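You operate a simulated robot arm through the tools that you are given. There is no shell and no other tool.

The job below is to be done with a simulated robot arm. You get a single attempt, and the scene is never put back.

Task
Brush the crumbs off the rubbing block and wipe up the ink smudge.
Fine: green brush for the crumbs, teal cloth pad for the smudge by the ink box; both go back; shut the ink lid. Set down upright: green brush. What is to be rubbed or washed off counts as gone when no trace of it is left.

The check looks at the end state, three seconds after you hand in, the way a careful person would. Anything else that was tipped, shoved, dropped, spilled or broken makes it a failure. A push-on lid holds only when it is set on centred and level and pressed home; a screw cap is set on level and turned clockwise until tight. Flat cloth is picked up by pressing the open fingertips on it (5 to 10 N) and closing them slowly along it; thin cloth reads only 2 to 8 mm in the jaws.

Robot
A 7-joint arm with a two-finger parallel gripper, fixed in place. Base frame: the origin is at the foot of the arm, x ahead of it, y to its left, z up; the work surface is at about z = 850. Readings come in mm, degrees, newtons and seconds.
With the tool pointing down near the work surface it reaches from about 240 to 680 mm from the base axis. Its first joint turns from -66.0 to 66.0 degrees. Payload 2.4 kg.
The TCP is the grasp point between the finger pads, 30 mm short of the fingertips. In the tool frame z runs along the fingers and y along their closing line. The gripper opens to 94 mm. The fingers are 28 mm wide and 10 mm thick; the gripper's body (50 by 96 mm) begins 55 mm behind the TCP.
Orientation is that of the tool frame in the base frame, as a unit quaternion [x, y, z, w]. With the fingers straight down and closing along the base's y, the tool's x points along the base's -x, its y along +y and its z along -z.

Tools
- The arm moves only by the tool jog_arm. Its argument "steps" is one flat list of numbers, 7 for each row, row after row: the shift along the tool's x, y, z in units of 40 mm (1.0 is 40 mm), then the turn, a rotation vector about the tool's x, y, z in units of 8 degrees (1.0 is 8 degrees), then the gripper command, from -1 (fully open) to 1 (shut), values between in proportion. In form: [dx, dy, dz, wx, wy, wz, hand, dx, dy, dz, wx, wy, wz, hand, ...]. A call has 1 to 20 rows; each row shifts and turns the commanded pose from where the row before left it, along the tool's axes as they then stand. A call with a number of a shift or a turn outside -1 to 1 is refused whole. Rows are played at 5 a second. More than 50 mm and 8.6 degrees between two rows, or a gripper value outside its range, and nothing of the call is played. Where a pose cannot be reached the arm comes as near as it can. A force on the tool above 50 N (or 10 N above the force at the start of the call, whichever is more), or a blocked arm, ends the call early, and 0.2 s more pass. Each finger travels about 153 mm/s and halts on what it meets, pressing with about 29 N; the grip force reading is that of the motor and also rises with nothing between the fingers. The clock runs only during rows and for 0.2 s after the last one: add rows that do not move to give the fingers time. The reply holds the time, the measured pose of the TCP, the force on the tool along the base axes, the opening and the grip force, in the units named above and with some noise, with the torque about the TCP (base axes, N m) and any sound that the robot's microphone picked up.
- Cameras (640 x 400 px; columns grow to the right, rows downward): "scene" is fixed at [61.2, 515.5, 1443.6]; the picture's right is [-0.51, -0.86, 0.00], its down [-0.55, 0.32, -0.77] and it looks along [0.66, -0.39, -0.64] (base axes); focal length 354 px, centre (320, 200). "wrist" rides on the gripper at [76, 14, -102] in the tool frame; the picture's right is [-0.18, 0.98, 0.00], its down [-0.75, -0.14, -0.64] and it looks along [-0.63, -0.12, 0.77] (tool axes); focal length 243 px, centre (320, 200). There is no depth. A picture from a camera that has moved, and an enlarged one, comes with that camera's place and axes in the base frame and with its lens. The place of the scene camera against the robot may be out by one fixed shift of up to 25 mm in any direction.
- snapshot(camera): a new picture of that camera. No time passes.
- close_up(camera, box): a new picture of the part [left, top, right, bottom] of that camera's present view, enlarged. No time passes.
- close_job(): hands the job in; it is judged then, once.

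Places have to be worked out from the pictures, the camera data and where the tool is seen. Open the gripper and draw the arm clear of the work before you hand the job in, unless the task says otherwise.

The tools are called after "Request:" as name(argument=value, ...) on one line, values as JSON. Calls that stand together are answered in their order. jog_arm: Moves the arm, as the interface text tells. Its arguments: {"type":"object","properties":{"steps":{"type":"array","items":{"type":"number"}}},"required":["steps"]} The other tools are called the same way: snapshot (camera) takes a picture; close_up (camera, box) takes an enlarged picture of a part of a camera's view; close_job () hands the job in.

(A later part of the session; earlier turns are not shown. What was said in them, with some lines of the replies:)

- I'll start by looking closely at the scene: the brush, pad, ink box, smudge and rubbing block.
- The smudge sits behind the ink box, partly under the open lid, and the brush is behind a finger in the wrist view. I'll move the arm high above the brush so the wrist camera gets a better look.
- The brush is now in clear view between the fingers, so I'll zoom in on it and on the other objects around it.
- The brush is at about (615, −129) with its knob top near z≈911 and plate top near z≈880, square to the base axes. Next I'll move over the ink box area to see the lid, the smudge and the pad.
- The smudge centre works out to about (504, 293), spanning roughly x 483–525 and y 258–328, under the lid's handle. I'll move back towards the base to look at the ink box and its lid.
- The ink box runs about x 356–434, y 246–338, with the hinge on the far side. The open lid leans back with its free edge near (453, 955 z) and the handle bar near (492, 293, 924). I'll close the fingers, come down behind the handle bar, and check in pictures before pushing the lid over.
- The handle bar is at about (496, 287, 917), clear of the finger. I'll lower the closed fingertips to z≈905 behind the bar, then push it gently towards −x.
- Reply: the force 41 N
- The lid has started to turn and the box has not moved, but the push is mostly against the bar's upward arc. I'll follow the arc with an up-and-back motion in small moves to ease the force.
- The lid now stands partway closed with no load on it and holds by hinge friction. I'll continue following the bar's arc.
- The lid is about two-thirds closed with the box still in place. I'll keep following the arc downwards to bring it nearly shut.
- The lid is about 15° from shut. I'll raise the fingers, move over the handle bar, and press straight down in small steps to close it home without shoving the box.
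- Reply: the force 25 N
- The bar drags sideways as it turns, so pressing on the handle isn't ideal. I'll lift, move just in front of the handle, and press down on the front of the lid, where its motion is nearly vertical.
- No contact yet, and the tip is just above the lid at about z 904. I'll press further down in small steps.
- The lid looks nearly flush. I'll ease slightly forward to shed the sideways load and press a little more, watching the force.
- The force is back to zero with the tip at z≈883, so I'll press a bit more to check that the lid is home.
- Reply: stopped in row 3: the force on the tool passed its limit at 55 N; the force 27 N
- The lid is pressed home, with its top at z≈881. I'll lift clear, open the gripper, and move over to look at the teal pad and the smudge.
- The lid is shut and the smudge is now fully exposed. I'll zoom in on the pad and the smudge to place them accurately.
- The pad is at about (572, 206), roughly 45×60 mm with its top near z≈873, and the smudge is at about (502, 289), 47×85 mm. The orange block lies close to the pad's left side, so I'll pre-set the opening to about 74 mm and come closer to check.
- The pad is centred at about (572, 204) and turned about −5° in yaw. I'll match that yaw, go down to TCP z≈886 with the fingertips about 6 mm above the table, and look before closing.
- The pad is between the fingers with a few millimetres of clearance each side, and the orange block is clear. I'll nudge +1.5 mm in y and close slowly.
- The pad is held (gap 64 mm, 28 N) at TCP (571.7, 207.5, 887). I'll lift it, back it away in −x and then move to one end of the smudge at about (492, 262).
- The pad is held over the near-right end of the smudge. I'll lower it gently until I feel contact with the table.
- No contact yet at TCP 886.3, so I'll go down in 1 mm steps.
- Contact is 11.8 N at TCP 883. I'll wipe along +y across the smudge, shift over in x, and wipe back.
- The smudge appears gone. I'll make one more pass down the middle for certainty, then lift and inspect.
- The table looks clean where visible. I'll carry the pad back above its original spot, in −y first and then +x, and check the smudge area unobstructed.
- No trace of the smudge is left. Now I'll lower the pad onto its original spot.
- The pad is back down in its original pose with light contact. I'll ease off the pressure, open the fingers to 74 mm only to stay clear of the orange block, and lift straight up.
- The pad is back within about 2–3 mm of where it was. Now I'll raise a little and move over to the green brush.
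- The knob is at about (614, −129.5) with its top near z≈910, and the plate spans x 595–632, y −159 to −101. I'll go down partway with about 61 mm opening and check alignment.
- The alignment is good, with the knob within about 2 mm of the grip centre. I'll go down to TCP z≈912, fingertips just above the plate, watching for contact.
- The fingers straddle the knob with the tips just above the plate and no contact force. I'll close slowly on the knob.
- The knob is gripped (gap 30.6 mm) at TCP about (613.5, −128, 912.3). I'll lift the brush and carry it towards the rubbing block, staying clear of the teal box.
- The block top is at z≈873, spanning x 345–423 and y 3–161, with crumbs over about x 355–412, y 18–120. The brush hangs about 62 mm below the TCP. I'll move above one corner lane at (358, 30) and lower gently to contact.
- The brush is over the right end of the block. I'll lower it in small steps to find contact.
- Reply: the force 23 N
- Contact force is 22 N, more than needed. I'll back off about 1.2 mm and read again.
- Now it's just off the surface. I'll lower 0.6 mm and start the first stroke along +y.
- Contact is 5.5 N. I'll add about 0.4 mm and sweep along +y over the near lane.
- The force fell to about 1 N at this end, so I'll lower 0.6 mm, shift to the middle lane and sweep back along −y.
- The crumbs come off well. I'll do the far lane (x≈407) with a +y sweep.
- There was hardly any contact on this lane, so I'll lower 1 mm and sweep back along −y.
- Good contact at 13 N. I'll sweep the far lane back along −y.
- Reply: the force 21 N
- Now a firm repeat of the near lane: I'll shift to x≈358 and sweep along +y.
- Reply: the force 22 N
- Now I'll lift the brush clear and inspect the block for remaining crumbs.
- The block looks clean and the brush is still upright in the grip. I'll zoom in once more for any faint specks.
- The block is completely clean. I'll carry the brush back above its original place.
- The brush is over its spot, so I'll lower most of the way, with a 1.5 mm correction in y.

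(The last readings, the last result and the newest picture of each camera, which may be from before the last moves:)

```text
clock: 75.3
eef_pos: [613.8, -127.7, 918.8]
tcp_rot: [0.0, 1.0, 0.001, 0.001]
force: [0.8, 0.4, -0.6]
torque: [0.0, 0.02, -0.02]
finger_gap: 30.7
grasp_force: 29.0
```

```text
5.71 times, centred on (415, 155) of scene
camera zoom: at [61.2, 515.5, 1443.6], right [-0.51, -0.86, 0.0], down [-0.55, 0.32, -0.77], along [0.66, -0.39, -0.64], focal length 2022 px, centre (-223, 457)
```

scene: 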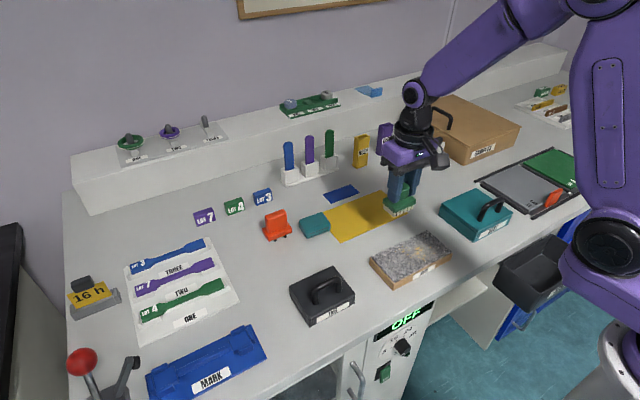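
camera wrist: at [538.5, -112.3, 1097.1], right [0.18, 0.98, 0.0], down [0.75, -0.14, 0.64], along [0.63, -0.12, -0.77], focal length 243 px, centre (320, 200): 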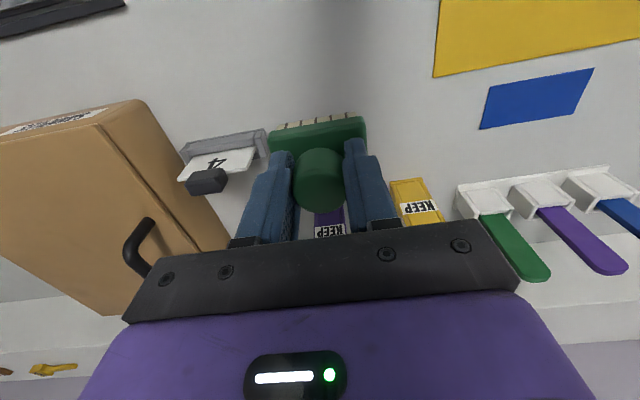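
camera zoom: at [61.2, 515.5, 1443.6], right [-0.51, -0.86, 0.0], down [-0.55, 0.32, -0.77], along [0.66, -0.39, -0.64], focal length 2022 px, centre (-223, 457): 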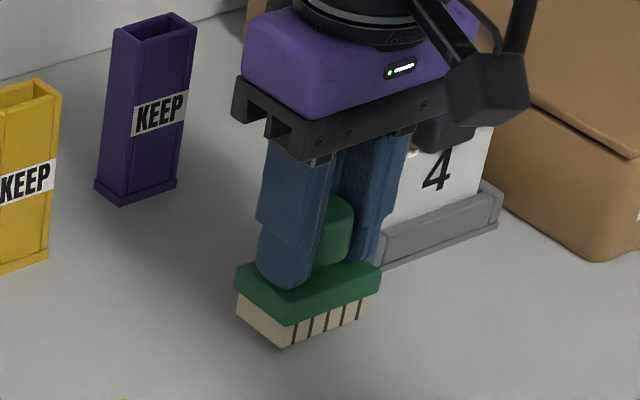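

About 6–9 mm remain. I'll step down gently until the bristles touch.

Request:
jog_arm(steps=[0, 0, 0.1, 0, 0, 0, 1, 0, 0, 0.03, 0, 0, 0, 1, 0, 0, 0.03, 0, 0, 0, 1, 0, 0, 0, 0, 0, 0, 1])

```text
clock: 76.3
eef_pos: [614.4, -127.9, 912.3]
tcp_rot: [-0.001, 1.0, 0.001, 0.001]
force: [-0.3, -0.3, -0.9]
torque: [0.02, 0.01, 0.02]
finger_gap: 30.7
grasp_force: 29.1
```

Request:
jog_arm(steps=[0, 0, 0.025, 0, 0, 0, 1, 0, 0, 0.02, 0, 0, 0, 1, 0, 0, 0, 0, 0, 0, 1])

Request:
close_up(camera="scene", box=[380, 120, 450, 190])

```text
clock: 77.1
eef_pos: [613.7, -127.6, 909.5]
tcp_rot: [0.0, 1.0, 0.0, 0.001]
force: [0.2, 0.9, -0.7]
torque: [-0.01, -0.01, -0.02]
finger_gap: 30.6
grasp_force: 29.3
```

```text
5.71 times, centred on (415, 155) of scene
camera zoom: at [61.2, 515.5, 1443.6], right [-0.51, -0.86, 0.0], down [-0.55, 0.32, -0.77], along [0.66, -0.39, -0.64], focal length 2022 px, centre (-223, 457)
```

zoom: 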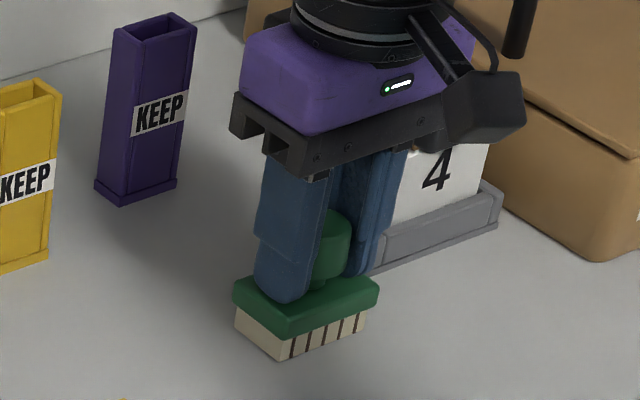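

Still no contact; the brush has ridden up slightly in the grip. I'll continue down in sub-millimetre steps.

Request:
jog_arm(steps=[0, 0, 0.02, 0, 0, 0, 1, 0, 0, 0, 0, 0, 0, 1])

Request:
jog_arm(steps=[0, 0, 0.015, 0, 0, 0, 1, 0, 0, 0, 0, 0, 0, 1])

```text
clock: 77.7
eef_pos: [613.4, -128.0, 908.9]
tcp_rot: [0.0, 1.0, 0.0, 0.001]
force: [-0.2, -0.5, -1.6]
torque: [-0.01, 0.02, 0.0]
finger_gap: 30.6
grasp_force: 29.1
```

```text
clock: 78.3
eef_pos: [613.8, -128.5, 908.8]
tcp_rot: [-0.001, 1.0, 0.001, 0.001]
force: [0.5, 0.2, -1.3]
torque: [-0.02, 0.0, 0.0]
finger_gap: 30.7
grasp_force: 28.9
```

Request:
jog_arm(steps=[0, 0, 0.015, 0, 0, 0, 1, 0, 0, 0, 0, 0, 0, 1])

Request:
jog_arm(steps=[0, 0, 0.015, 0, 0, 0, 1, 0, 0, 0, 0, 0, 0, 1])

Request:
close_up(camera="scene", box=[380, 120, 450, 190])

```text
clock: 78.9
eef_pos: [614.8, -128.7, 909.4]
tcp_rot: [0.0, 1.0, 0.001, 0.002]
force: [-2.5, 1.0, 4.6]
torque: [0.01, 0.13, -0.01]
finger_gap: 30.5
grasp_force: 28.7
```

```text
clock: 79.5
eef_pos: [613.9, -127.8, 907.8]
tcp_rot: [0.0, 1.0, 0.001, 0.002]
force: [-5.0, 0.8, 15.7]
torque: [0.03, 0.32, 0.01]
finger_gap: 30.6
grasp_force: 28.8
```

```text
5.71 times, centred on (415, 155) of scene
camera zoom: at [60.8, 515.6, 1443.6], right [-0.51, -0.86, 0.0], down [-0.55, 0.32, -0.77], along [0.66, -0.39, -0.64], focal length 2022 px, centre (-223, 457)
```

zoom: 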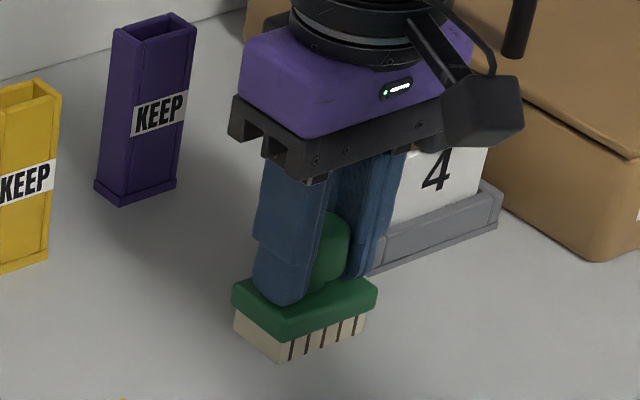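

The bristles are down on the table. I'll ease off the pressure, open slowly, and then lift straight up.

Request:
jog_arm(steps=[0, 0, -0.018, 0, 0, 0, 1, 0, 0, 0, 0, 0, 0, 0.3, 0, 0, 0, 0, 0, 0, 0.2, 0, 0, 0, 0, 0, 0, 0, 0, 0, 0, 0, 0, 0, -0.3, 0, 0, 0, 0, 0, 0, -0.3])

Request:
close_up(camera="scene", box=[380, 120, 450, 190])

Request:
snapshot(camera="wrist")

```text
clock: 80.9
eef_pos: [614.6, -129.2, 908.0]
tcp_rot: [0.0, 1.0, 0.001, 0.001]
force: [0.5, 0.9, 3.7]
torque: [-0.11, -0.03, 0.01]
finger_gap: 60.4
grasp_force: 0.0
```

```text
5.71 times, centred on (415, 155) of scene
camera zoom: at [61.2, 515.5, 1443.6], right [-0.51, -0.86, 0.0], down [-0.55, 0.32, -0.77], along [0.66, -0.39, -0.64], focal length 2022 px, centre (-223, 457)
```

zoom: 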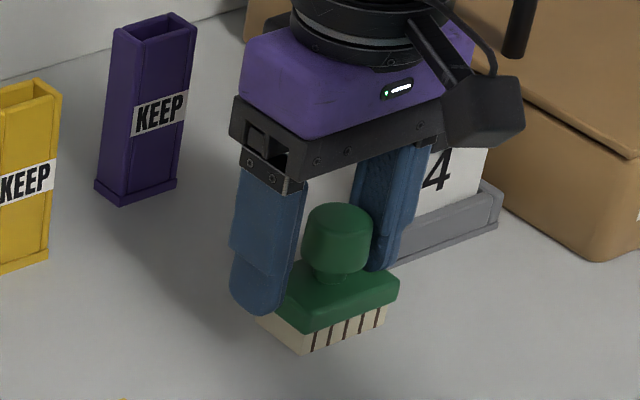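

```text
taken
camera wrist: at [538.0, -113.8, 1010.4], right [0.18, 0.98, 0.0], down [0.75, -0.14, 0.64], along [0.63, -0.12, -0.77], focal length 243 px, centre (320, 200)
```

wrist: 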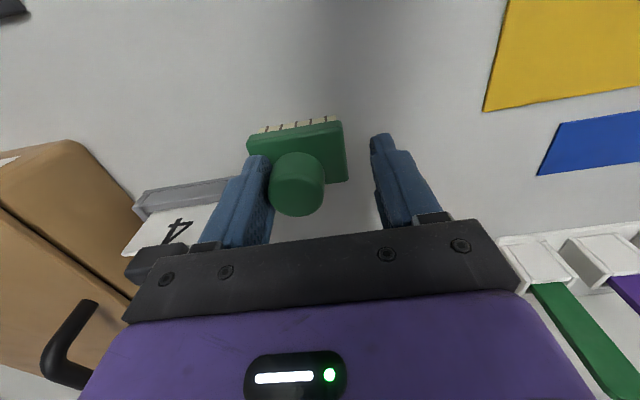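

Opening dragged the brush about 11 mm in −y because the fingertips were touching the plate. I'll raise 5 mm off the plate, reduce the opening, recentre over the knob and look.

Request:
jog_arm(steps=[0, 0, -0.13, 0, 0, 0, -0.3, 0, 0, 0, 0, 0, 0, -0.3])

Request:
close_up(camera="scene", box=[380, 120, 450, 190])

Request:
close_up(camera="wrist", box=[220, 100, 400, 230])

```text
clock: 81.5
eef_pos: [614.5, -128.0, 913.2]
tcp_rot: [0.001, 1.0, 0.001, 0.002]
force: [-0.1, -0.2, -1.3]
torque: [0.0, 0.01, -0.02]
finger_gap: 61.0
grasp_force: 0.0
```

```text
5.71 times, centred on (415, 155) of scene
camera zoom: at [61.2, 515.5, 1443.6], right [-0.51, -0.86, 0.0], down [-0.55, 0.32, -0.77], along [0.66, -0.39, -0.64], focal length 2022 px, centre (-223, 457)
```

zoom: 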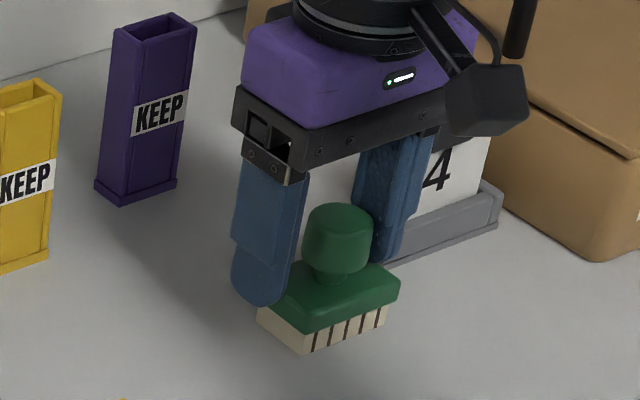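

```text
3.08 times, centred on (310, 165) of wrist
camera zoom: at [537.8, -113.8, 1015.7], right [0.18, 0.98, 0.0], down [0.75, -0.14, 0.64], along [0.63, -0.12, -0.77], focal length 746 px, centre (351, 308)
```

zoom: 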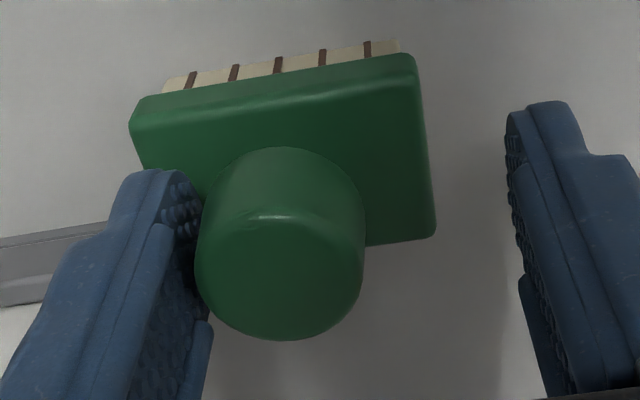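

The brush is upright but shifted to about (615.5, −142), against the original (613.7, −129). I'll recentre over the knob at the safe height of 913 and regrip gently.

Request:
jog_arm(steps=[0, -0.17, 0, 0, 0, 0, -0.3, 0, -0.17, 0, 0, 0, 0, -0.06, 0, 0, 0, 0, 0, 0, -0.06, 0, 0, 0, 0, 0, 0, 0.15, 0, 0, 0, 0, 0, 0, 0.3, 0, 0, 0, 0, 0, 0, 0.4, 0, 0, 0, 0, 0, 0, 0.7, 0, 0, 0, 0, 0, 0, 1, 0, 0, 0, 0, 0, 0, 1])

Request:
close_up(camera="scene", box=[380, 120, 450, 190])

Request:
snapshot(camera="wrist")

```text
clock: 83.5
eef_pos: [613.8, -141.5, 912.8]
tcp_rot: [0.0, 1.0, 0.0, 0.001]
force: [-0.7, 0.4, -0.1]
torque: [-0.01, 0.04, 0.01]
finger_gap: 30.6
grasp_force: 29.3
```

```text
5.71 times, centred on (415, 155) of scene
camera zoom: at [61.2, 515.5, 1443.6], right [-0.51, -0.86, 0.0], down [-0.55, 0.32, -0.77], along [0.66, -0.39, -0.64], focal length 2022 px, centre (-223, 457)
```

zoom: 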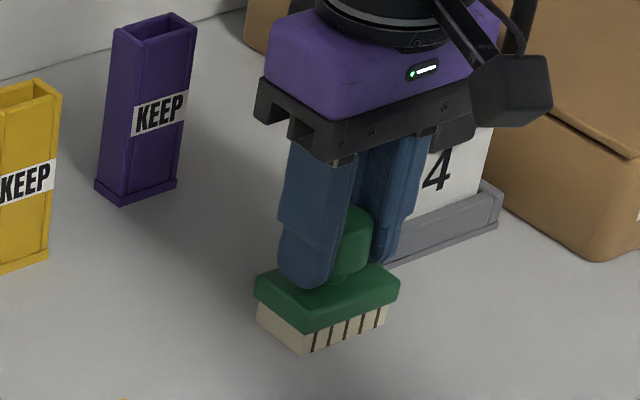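

```text
taken
camera wrist: at [537.9, -127.2, 1015.9], right [0.18, 0.98, 0.0], down [0.75, -0.14, 0.64], along [0.63, -0.12, -0.77], focal length 243 px, centre (320, 200)
```

wrist: 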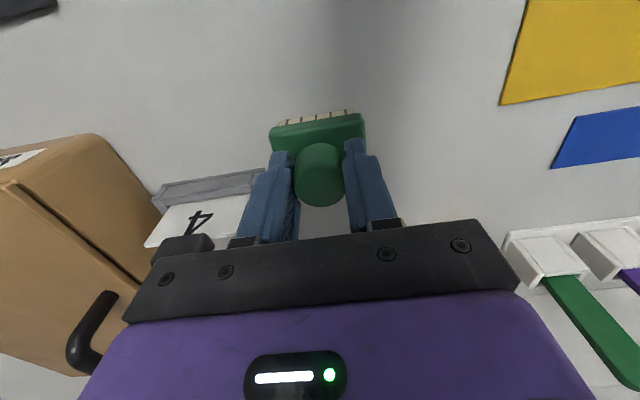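

It's regripped cleanly. I'll lift 4 mm, move back +13 mm in y, and lower to the same height.

Request:
jog_arm(steps=[0, 0, -0.1, 0, 0, 0, 1, 0.01, 0.165, 0, 0, 0, 0, 1, 0.01, 0.165, 0, 0, 0, 0, 1, 0, 0, 0, 0, 0, 0, 1, 0, 0, 0.05, 0, 0, 0, 1, 0, 0, 0.05, 0, 0, 0, 1, 0, 0, 0, 0, 0, 0, 1])

Request:
close_up(camera="scene", box=[380, 120, 450, 190])

Request:
snapshot(camera="wrist")

```text
clock: 85.1
eef_pos: [613.7, -128.3, 912.7]
tcp_rot: [0.0, 1.0, 0.001, 0.001]
force: [-1.3, 1.1, 0.8]
torque: [0.04, 0.06, 0.04]
finger_gap: 30.5
grasp_force: 29.0
```

```text
5.71 times, centred on (415, 155) of scene
camera zoom: at [61.1, 515.5, 1443.6], right [-0.51, -0.86, 0.0], down [-0.55, 0.32, -0.77], along [0.66, -0.39, -0.64], focal length 2022 px, centre (-223, 457)
```

zoom: 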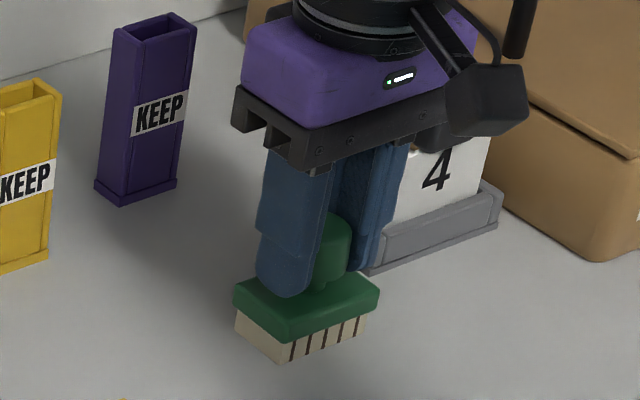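

```text
taken
camera wrist: at [537.6, -113.6, 1015.9], right [0.18, 0.98, 0.0], down [0.75, -0.14, 0.64], along [0.63, -0.12, -0.77], focal length 243 px, centre (320, 200)
```

wrist: 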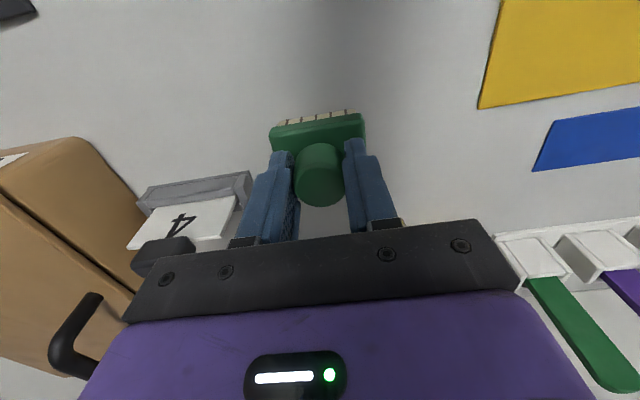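

The brush stands on its spot with light contact and the fingertips clear of the plate. I'll release slowly and check that it stays put.

Request:
jog_arm(steps=[0, 0, 0, 0, 0, 0, 0.33, 0, 0, 0, 0, 0, 0, 0.28, 0, 0, 0, 0, 0, 0, 0.2, 0, 0, 0, 0, 0, 0, 0, 0, 0, 0, 0, 0, 0, -0.2, 0, 0, 0, 0, 0, 0, -0.2])

Request:
close_up(camera="scene", box=[380, 120, 450, 190])

Request:
snapshot(camera="wrist")

```text
clock: 86.5
eef_pos: [613.3, -127.1, 913.1]
tcp_rot: [0.0, 1.0, 0.002, 0.001]
force: [0.4, 0.4, 0.1]
torque: [-0.04, 0.01, -0.03]
finger_gap: 56.6
grasp_force: 0.1
```

```text
5.71 times, centred on (415, 155) of scene
camera zoom: at [61.2, 515.5, 1443.6], right [-0.51, -0.86, 0.0], down [-0.55, 0.32, -0.77], along [0.66, -0.39, -0.64], focal length 2022 px, centre (-223, 457)
```

zoom: 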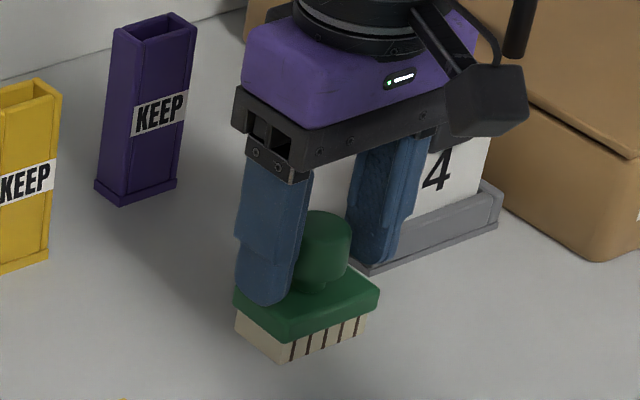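

```text
taken
camera wrist: at [537.6, -113.6, 1015.7], right [0.18, 0.98, 0.0], down [0.75, -0.14, 0.64], along [0.63, -0.12, -0.77], focal length 243 px, centre (320, 200)
```

wrist: 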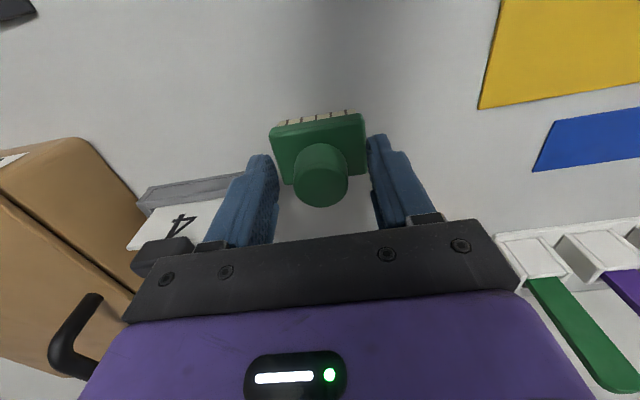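

The brush stands upright on its spot. I'll lift straight up and withdraw to near the starting pose, fully open, then inspect everything.

Request:
jog_arm(steps=[0, 0, -0.3, 0, 0, 0, -0.2, 0, 0, -0.7, 0, 0, 0, -0.2, 0, 0, -0.9, 0, 0, 0, -0.2, 0, 0, -0.9, 0, 0, 0, -0.5, 0, 0, -0.9, 0, 0, 0, -1, 0.65, 0.7, -0.35, 0, 0, 0, -1, 0.65, 0.7, -0.35, 0, 0, 0, -1, 0.65, 0.7, -0.35, 0, 0, 0, -1, 0.65, 0.7, -0.35, 0, 0, 0, -1, 0.65, 0.7, -0.35, 0, 0, 0, -1, 0.65, 0.7, -0.35, 0, 0, 0, -1, 0.65, 0.7, -0.35, 0, 0, 0, -1, 0, 0, 0, 0, 0, 0, -1])

Request:
snapshot(camera="scene")

Request:
snapshot(camera="wrist")

Request:
close_up(camera="scene", box=[240, 180, 400, 330])

Request:
close_up(camera="scene", box=[340, 100, 500, 200])

```text
clock: 89.3
eef_pos: [432.7, 69.0, 1160.8]
tcp_rot: [0.001, 1.0, 0.002, 0.001]
force: [-0.5, -0.6, -0.3]
torque: [0.0, -0.01, -0.01]
finger_gap: 93.8
grasp_force: 0.1
```

```text
taken
```

scene: 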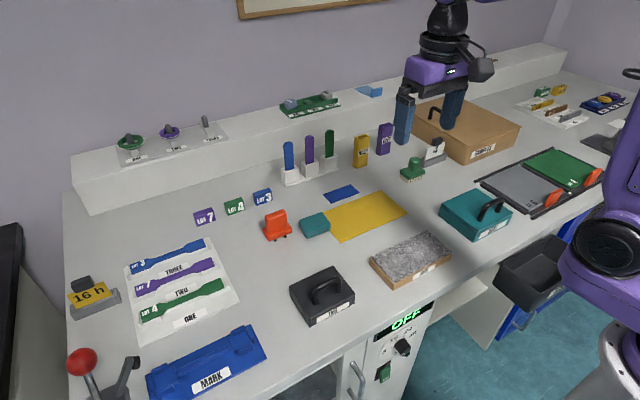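

```text
taken
camera wrist: at [355.0, 82.3, 1262.0], right [0.18, 0.98, 0.0], down [0.75, -0.14, 0.64], along [0.63, -0.12, -0.77], focal length 243 px, centre (320, 200)
```

wrist: 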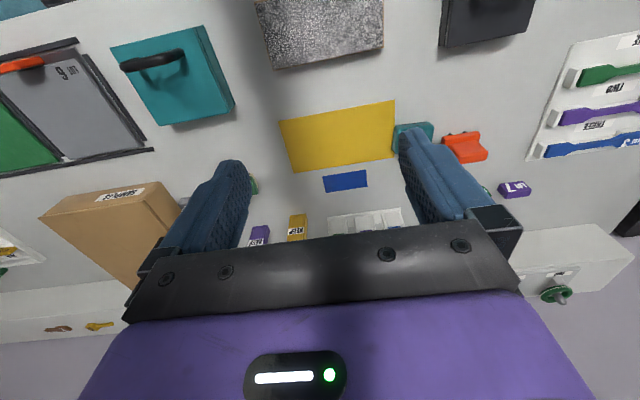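

```text
2.67 times, centred on (320, 255) of scene
camera zoom: at [61.2, 515.5, 1443.6], right [-0.51, -0.86, 0.0], down [-0.55, 0.32, -0.77], along [0.66, -0.39, -0.64], focal length 944 px, centre (320, 53)
```

zoom: 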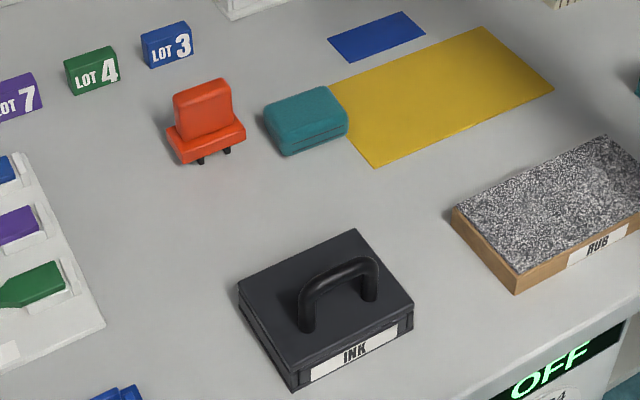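

```text
4.00 times, centred on (420, 150) of scene
camera zoom: at [61.2, 515.5, 1443.6], right [-0.51, -0.86, 0.0], down [-0.55, 0.32, -0.77], along [0.66, -0.39, -0.64], focal length 1416 px, centre (-80, 400)
```

zoom: 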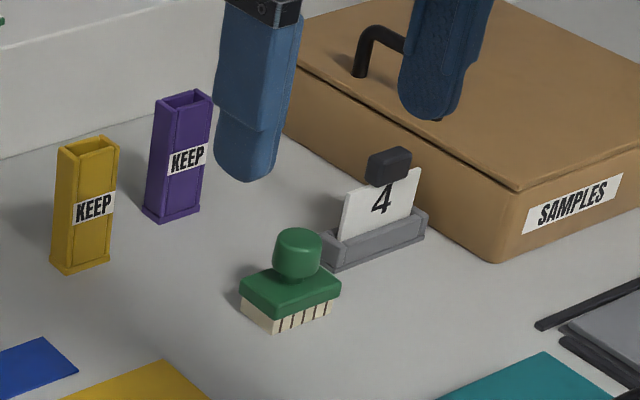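

Everything is in place. I'll take one last close look at the smudge area, the lid seam and the block before handing in.

Request:
close_up(camera="scene", box=[260, 230, 350, 290])

Request:
close_up(camera="scene", box=[280, 260, 360, 330])

Request:
close_up(camera="wrist", box=[240, 0, 560, 140])

```text
6.67 times, centred on (305, 260) of scene
camera zoom: at [61.2, 515.5, 1443.6], right [-0.51, -0.86, 0.0], down [-0.55, 0.32, -0.77], along [0.66, -0.39, -0.64], focal length 2359 px, centre (420, -200)
```

zoom: 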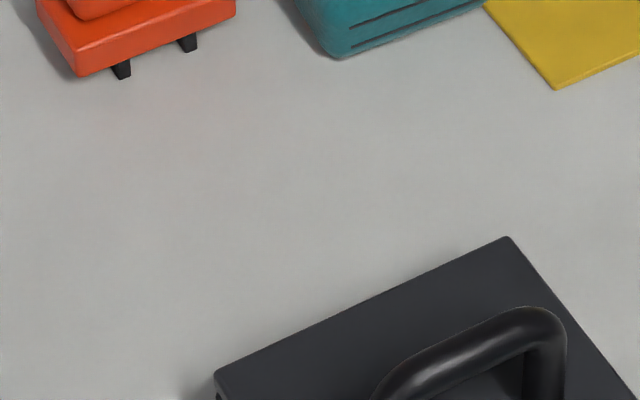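

```text
5.71 times, centred on (320, 295) of scene
camera zoom: at [61.2, 515.5, 1443.6], right [-0.51, -0.86, 0.0], down [-0.55, 0.32, -0.77], along [0.66, -0.39, -0.64], focal length 2022 px, centre (320, -343)
```

zoom: 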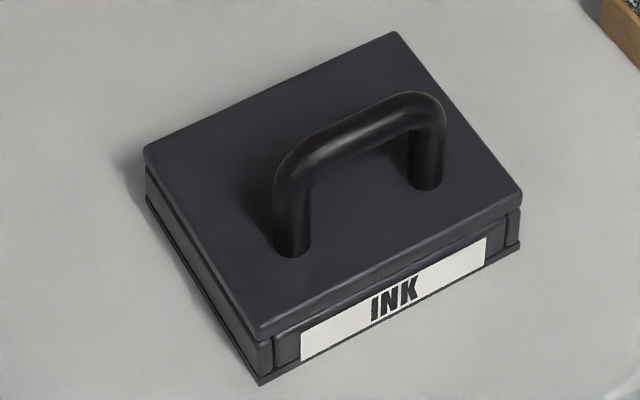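

```text
2.00 times, centred on (400, 70) of wrist
camera zoom: at [355.0, 82.3, 1262.0], right [0.18, 0.98, 0.0], down [0.75, -0.14, 0.64], along [0.63, -0.12, -0.77], focal length 485 px, centre (160, 460)
```

zoom: 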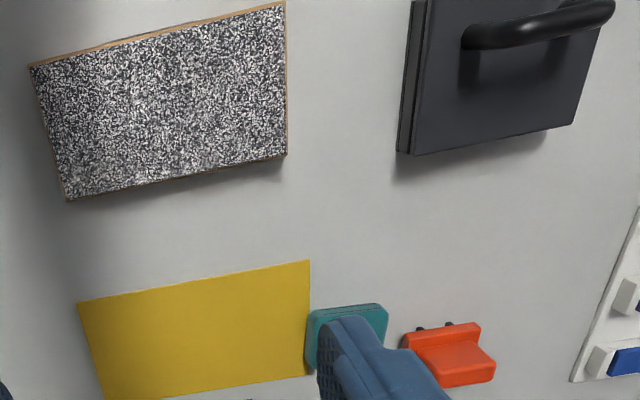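

No trace of crumbs or smudge remains. The ink lid is shut flush, the pad and brush are back with the brush upright, and the gripper is open and clear. I'm handing the job in.

Request:
close_job()

```text
The job is handed in.
```

The job is handed in: the crumbs are off the rubbing block, the ink smudge is wiped up, and the ink lid is shut. I don't have the check's result. In my last close-up pictures there was no trace of crumbs or ink.

- **Ink lid:** I closed it first, because the open lid's handle hung over the smudge. It is pressed down flush.
- **Teal pad:** it is back in its place, about 2–3 mm from where it started.
- **Green brush:** it stands upright in its place, about 2 mm from where it started. When I first let go, the fingers caught the brush and dragged it about 11 mm to the side. I picked it up again and put it back; it stayed upright.

Nothing else looked moved or tipped in the final pictures. The gripper is open and clear of the work.
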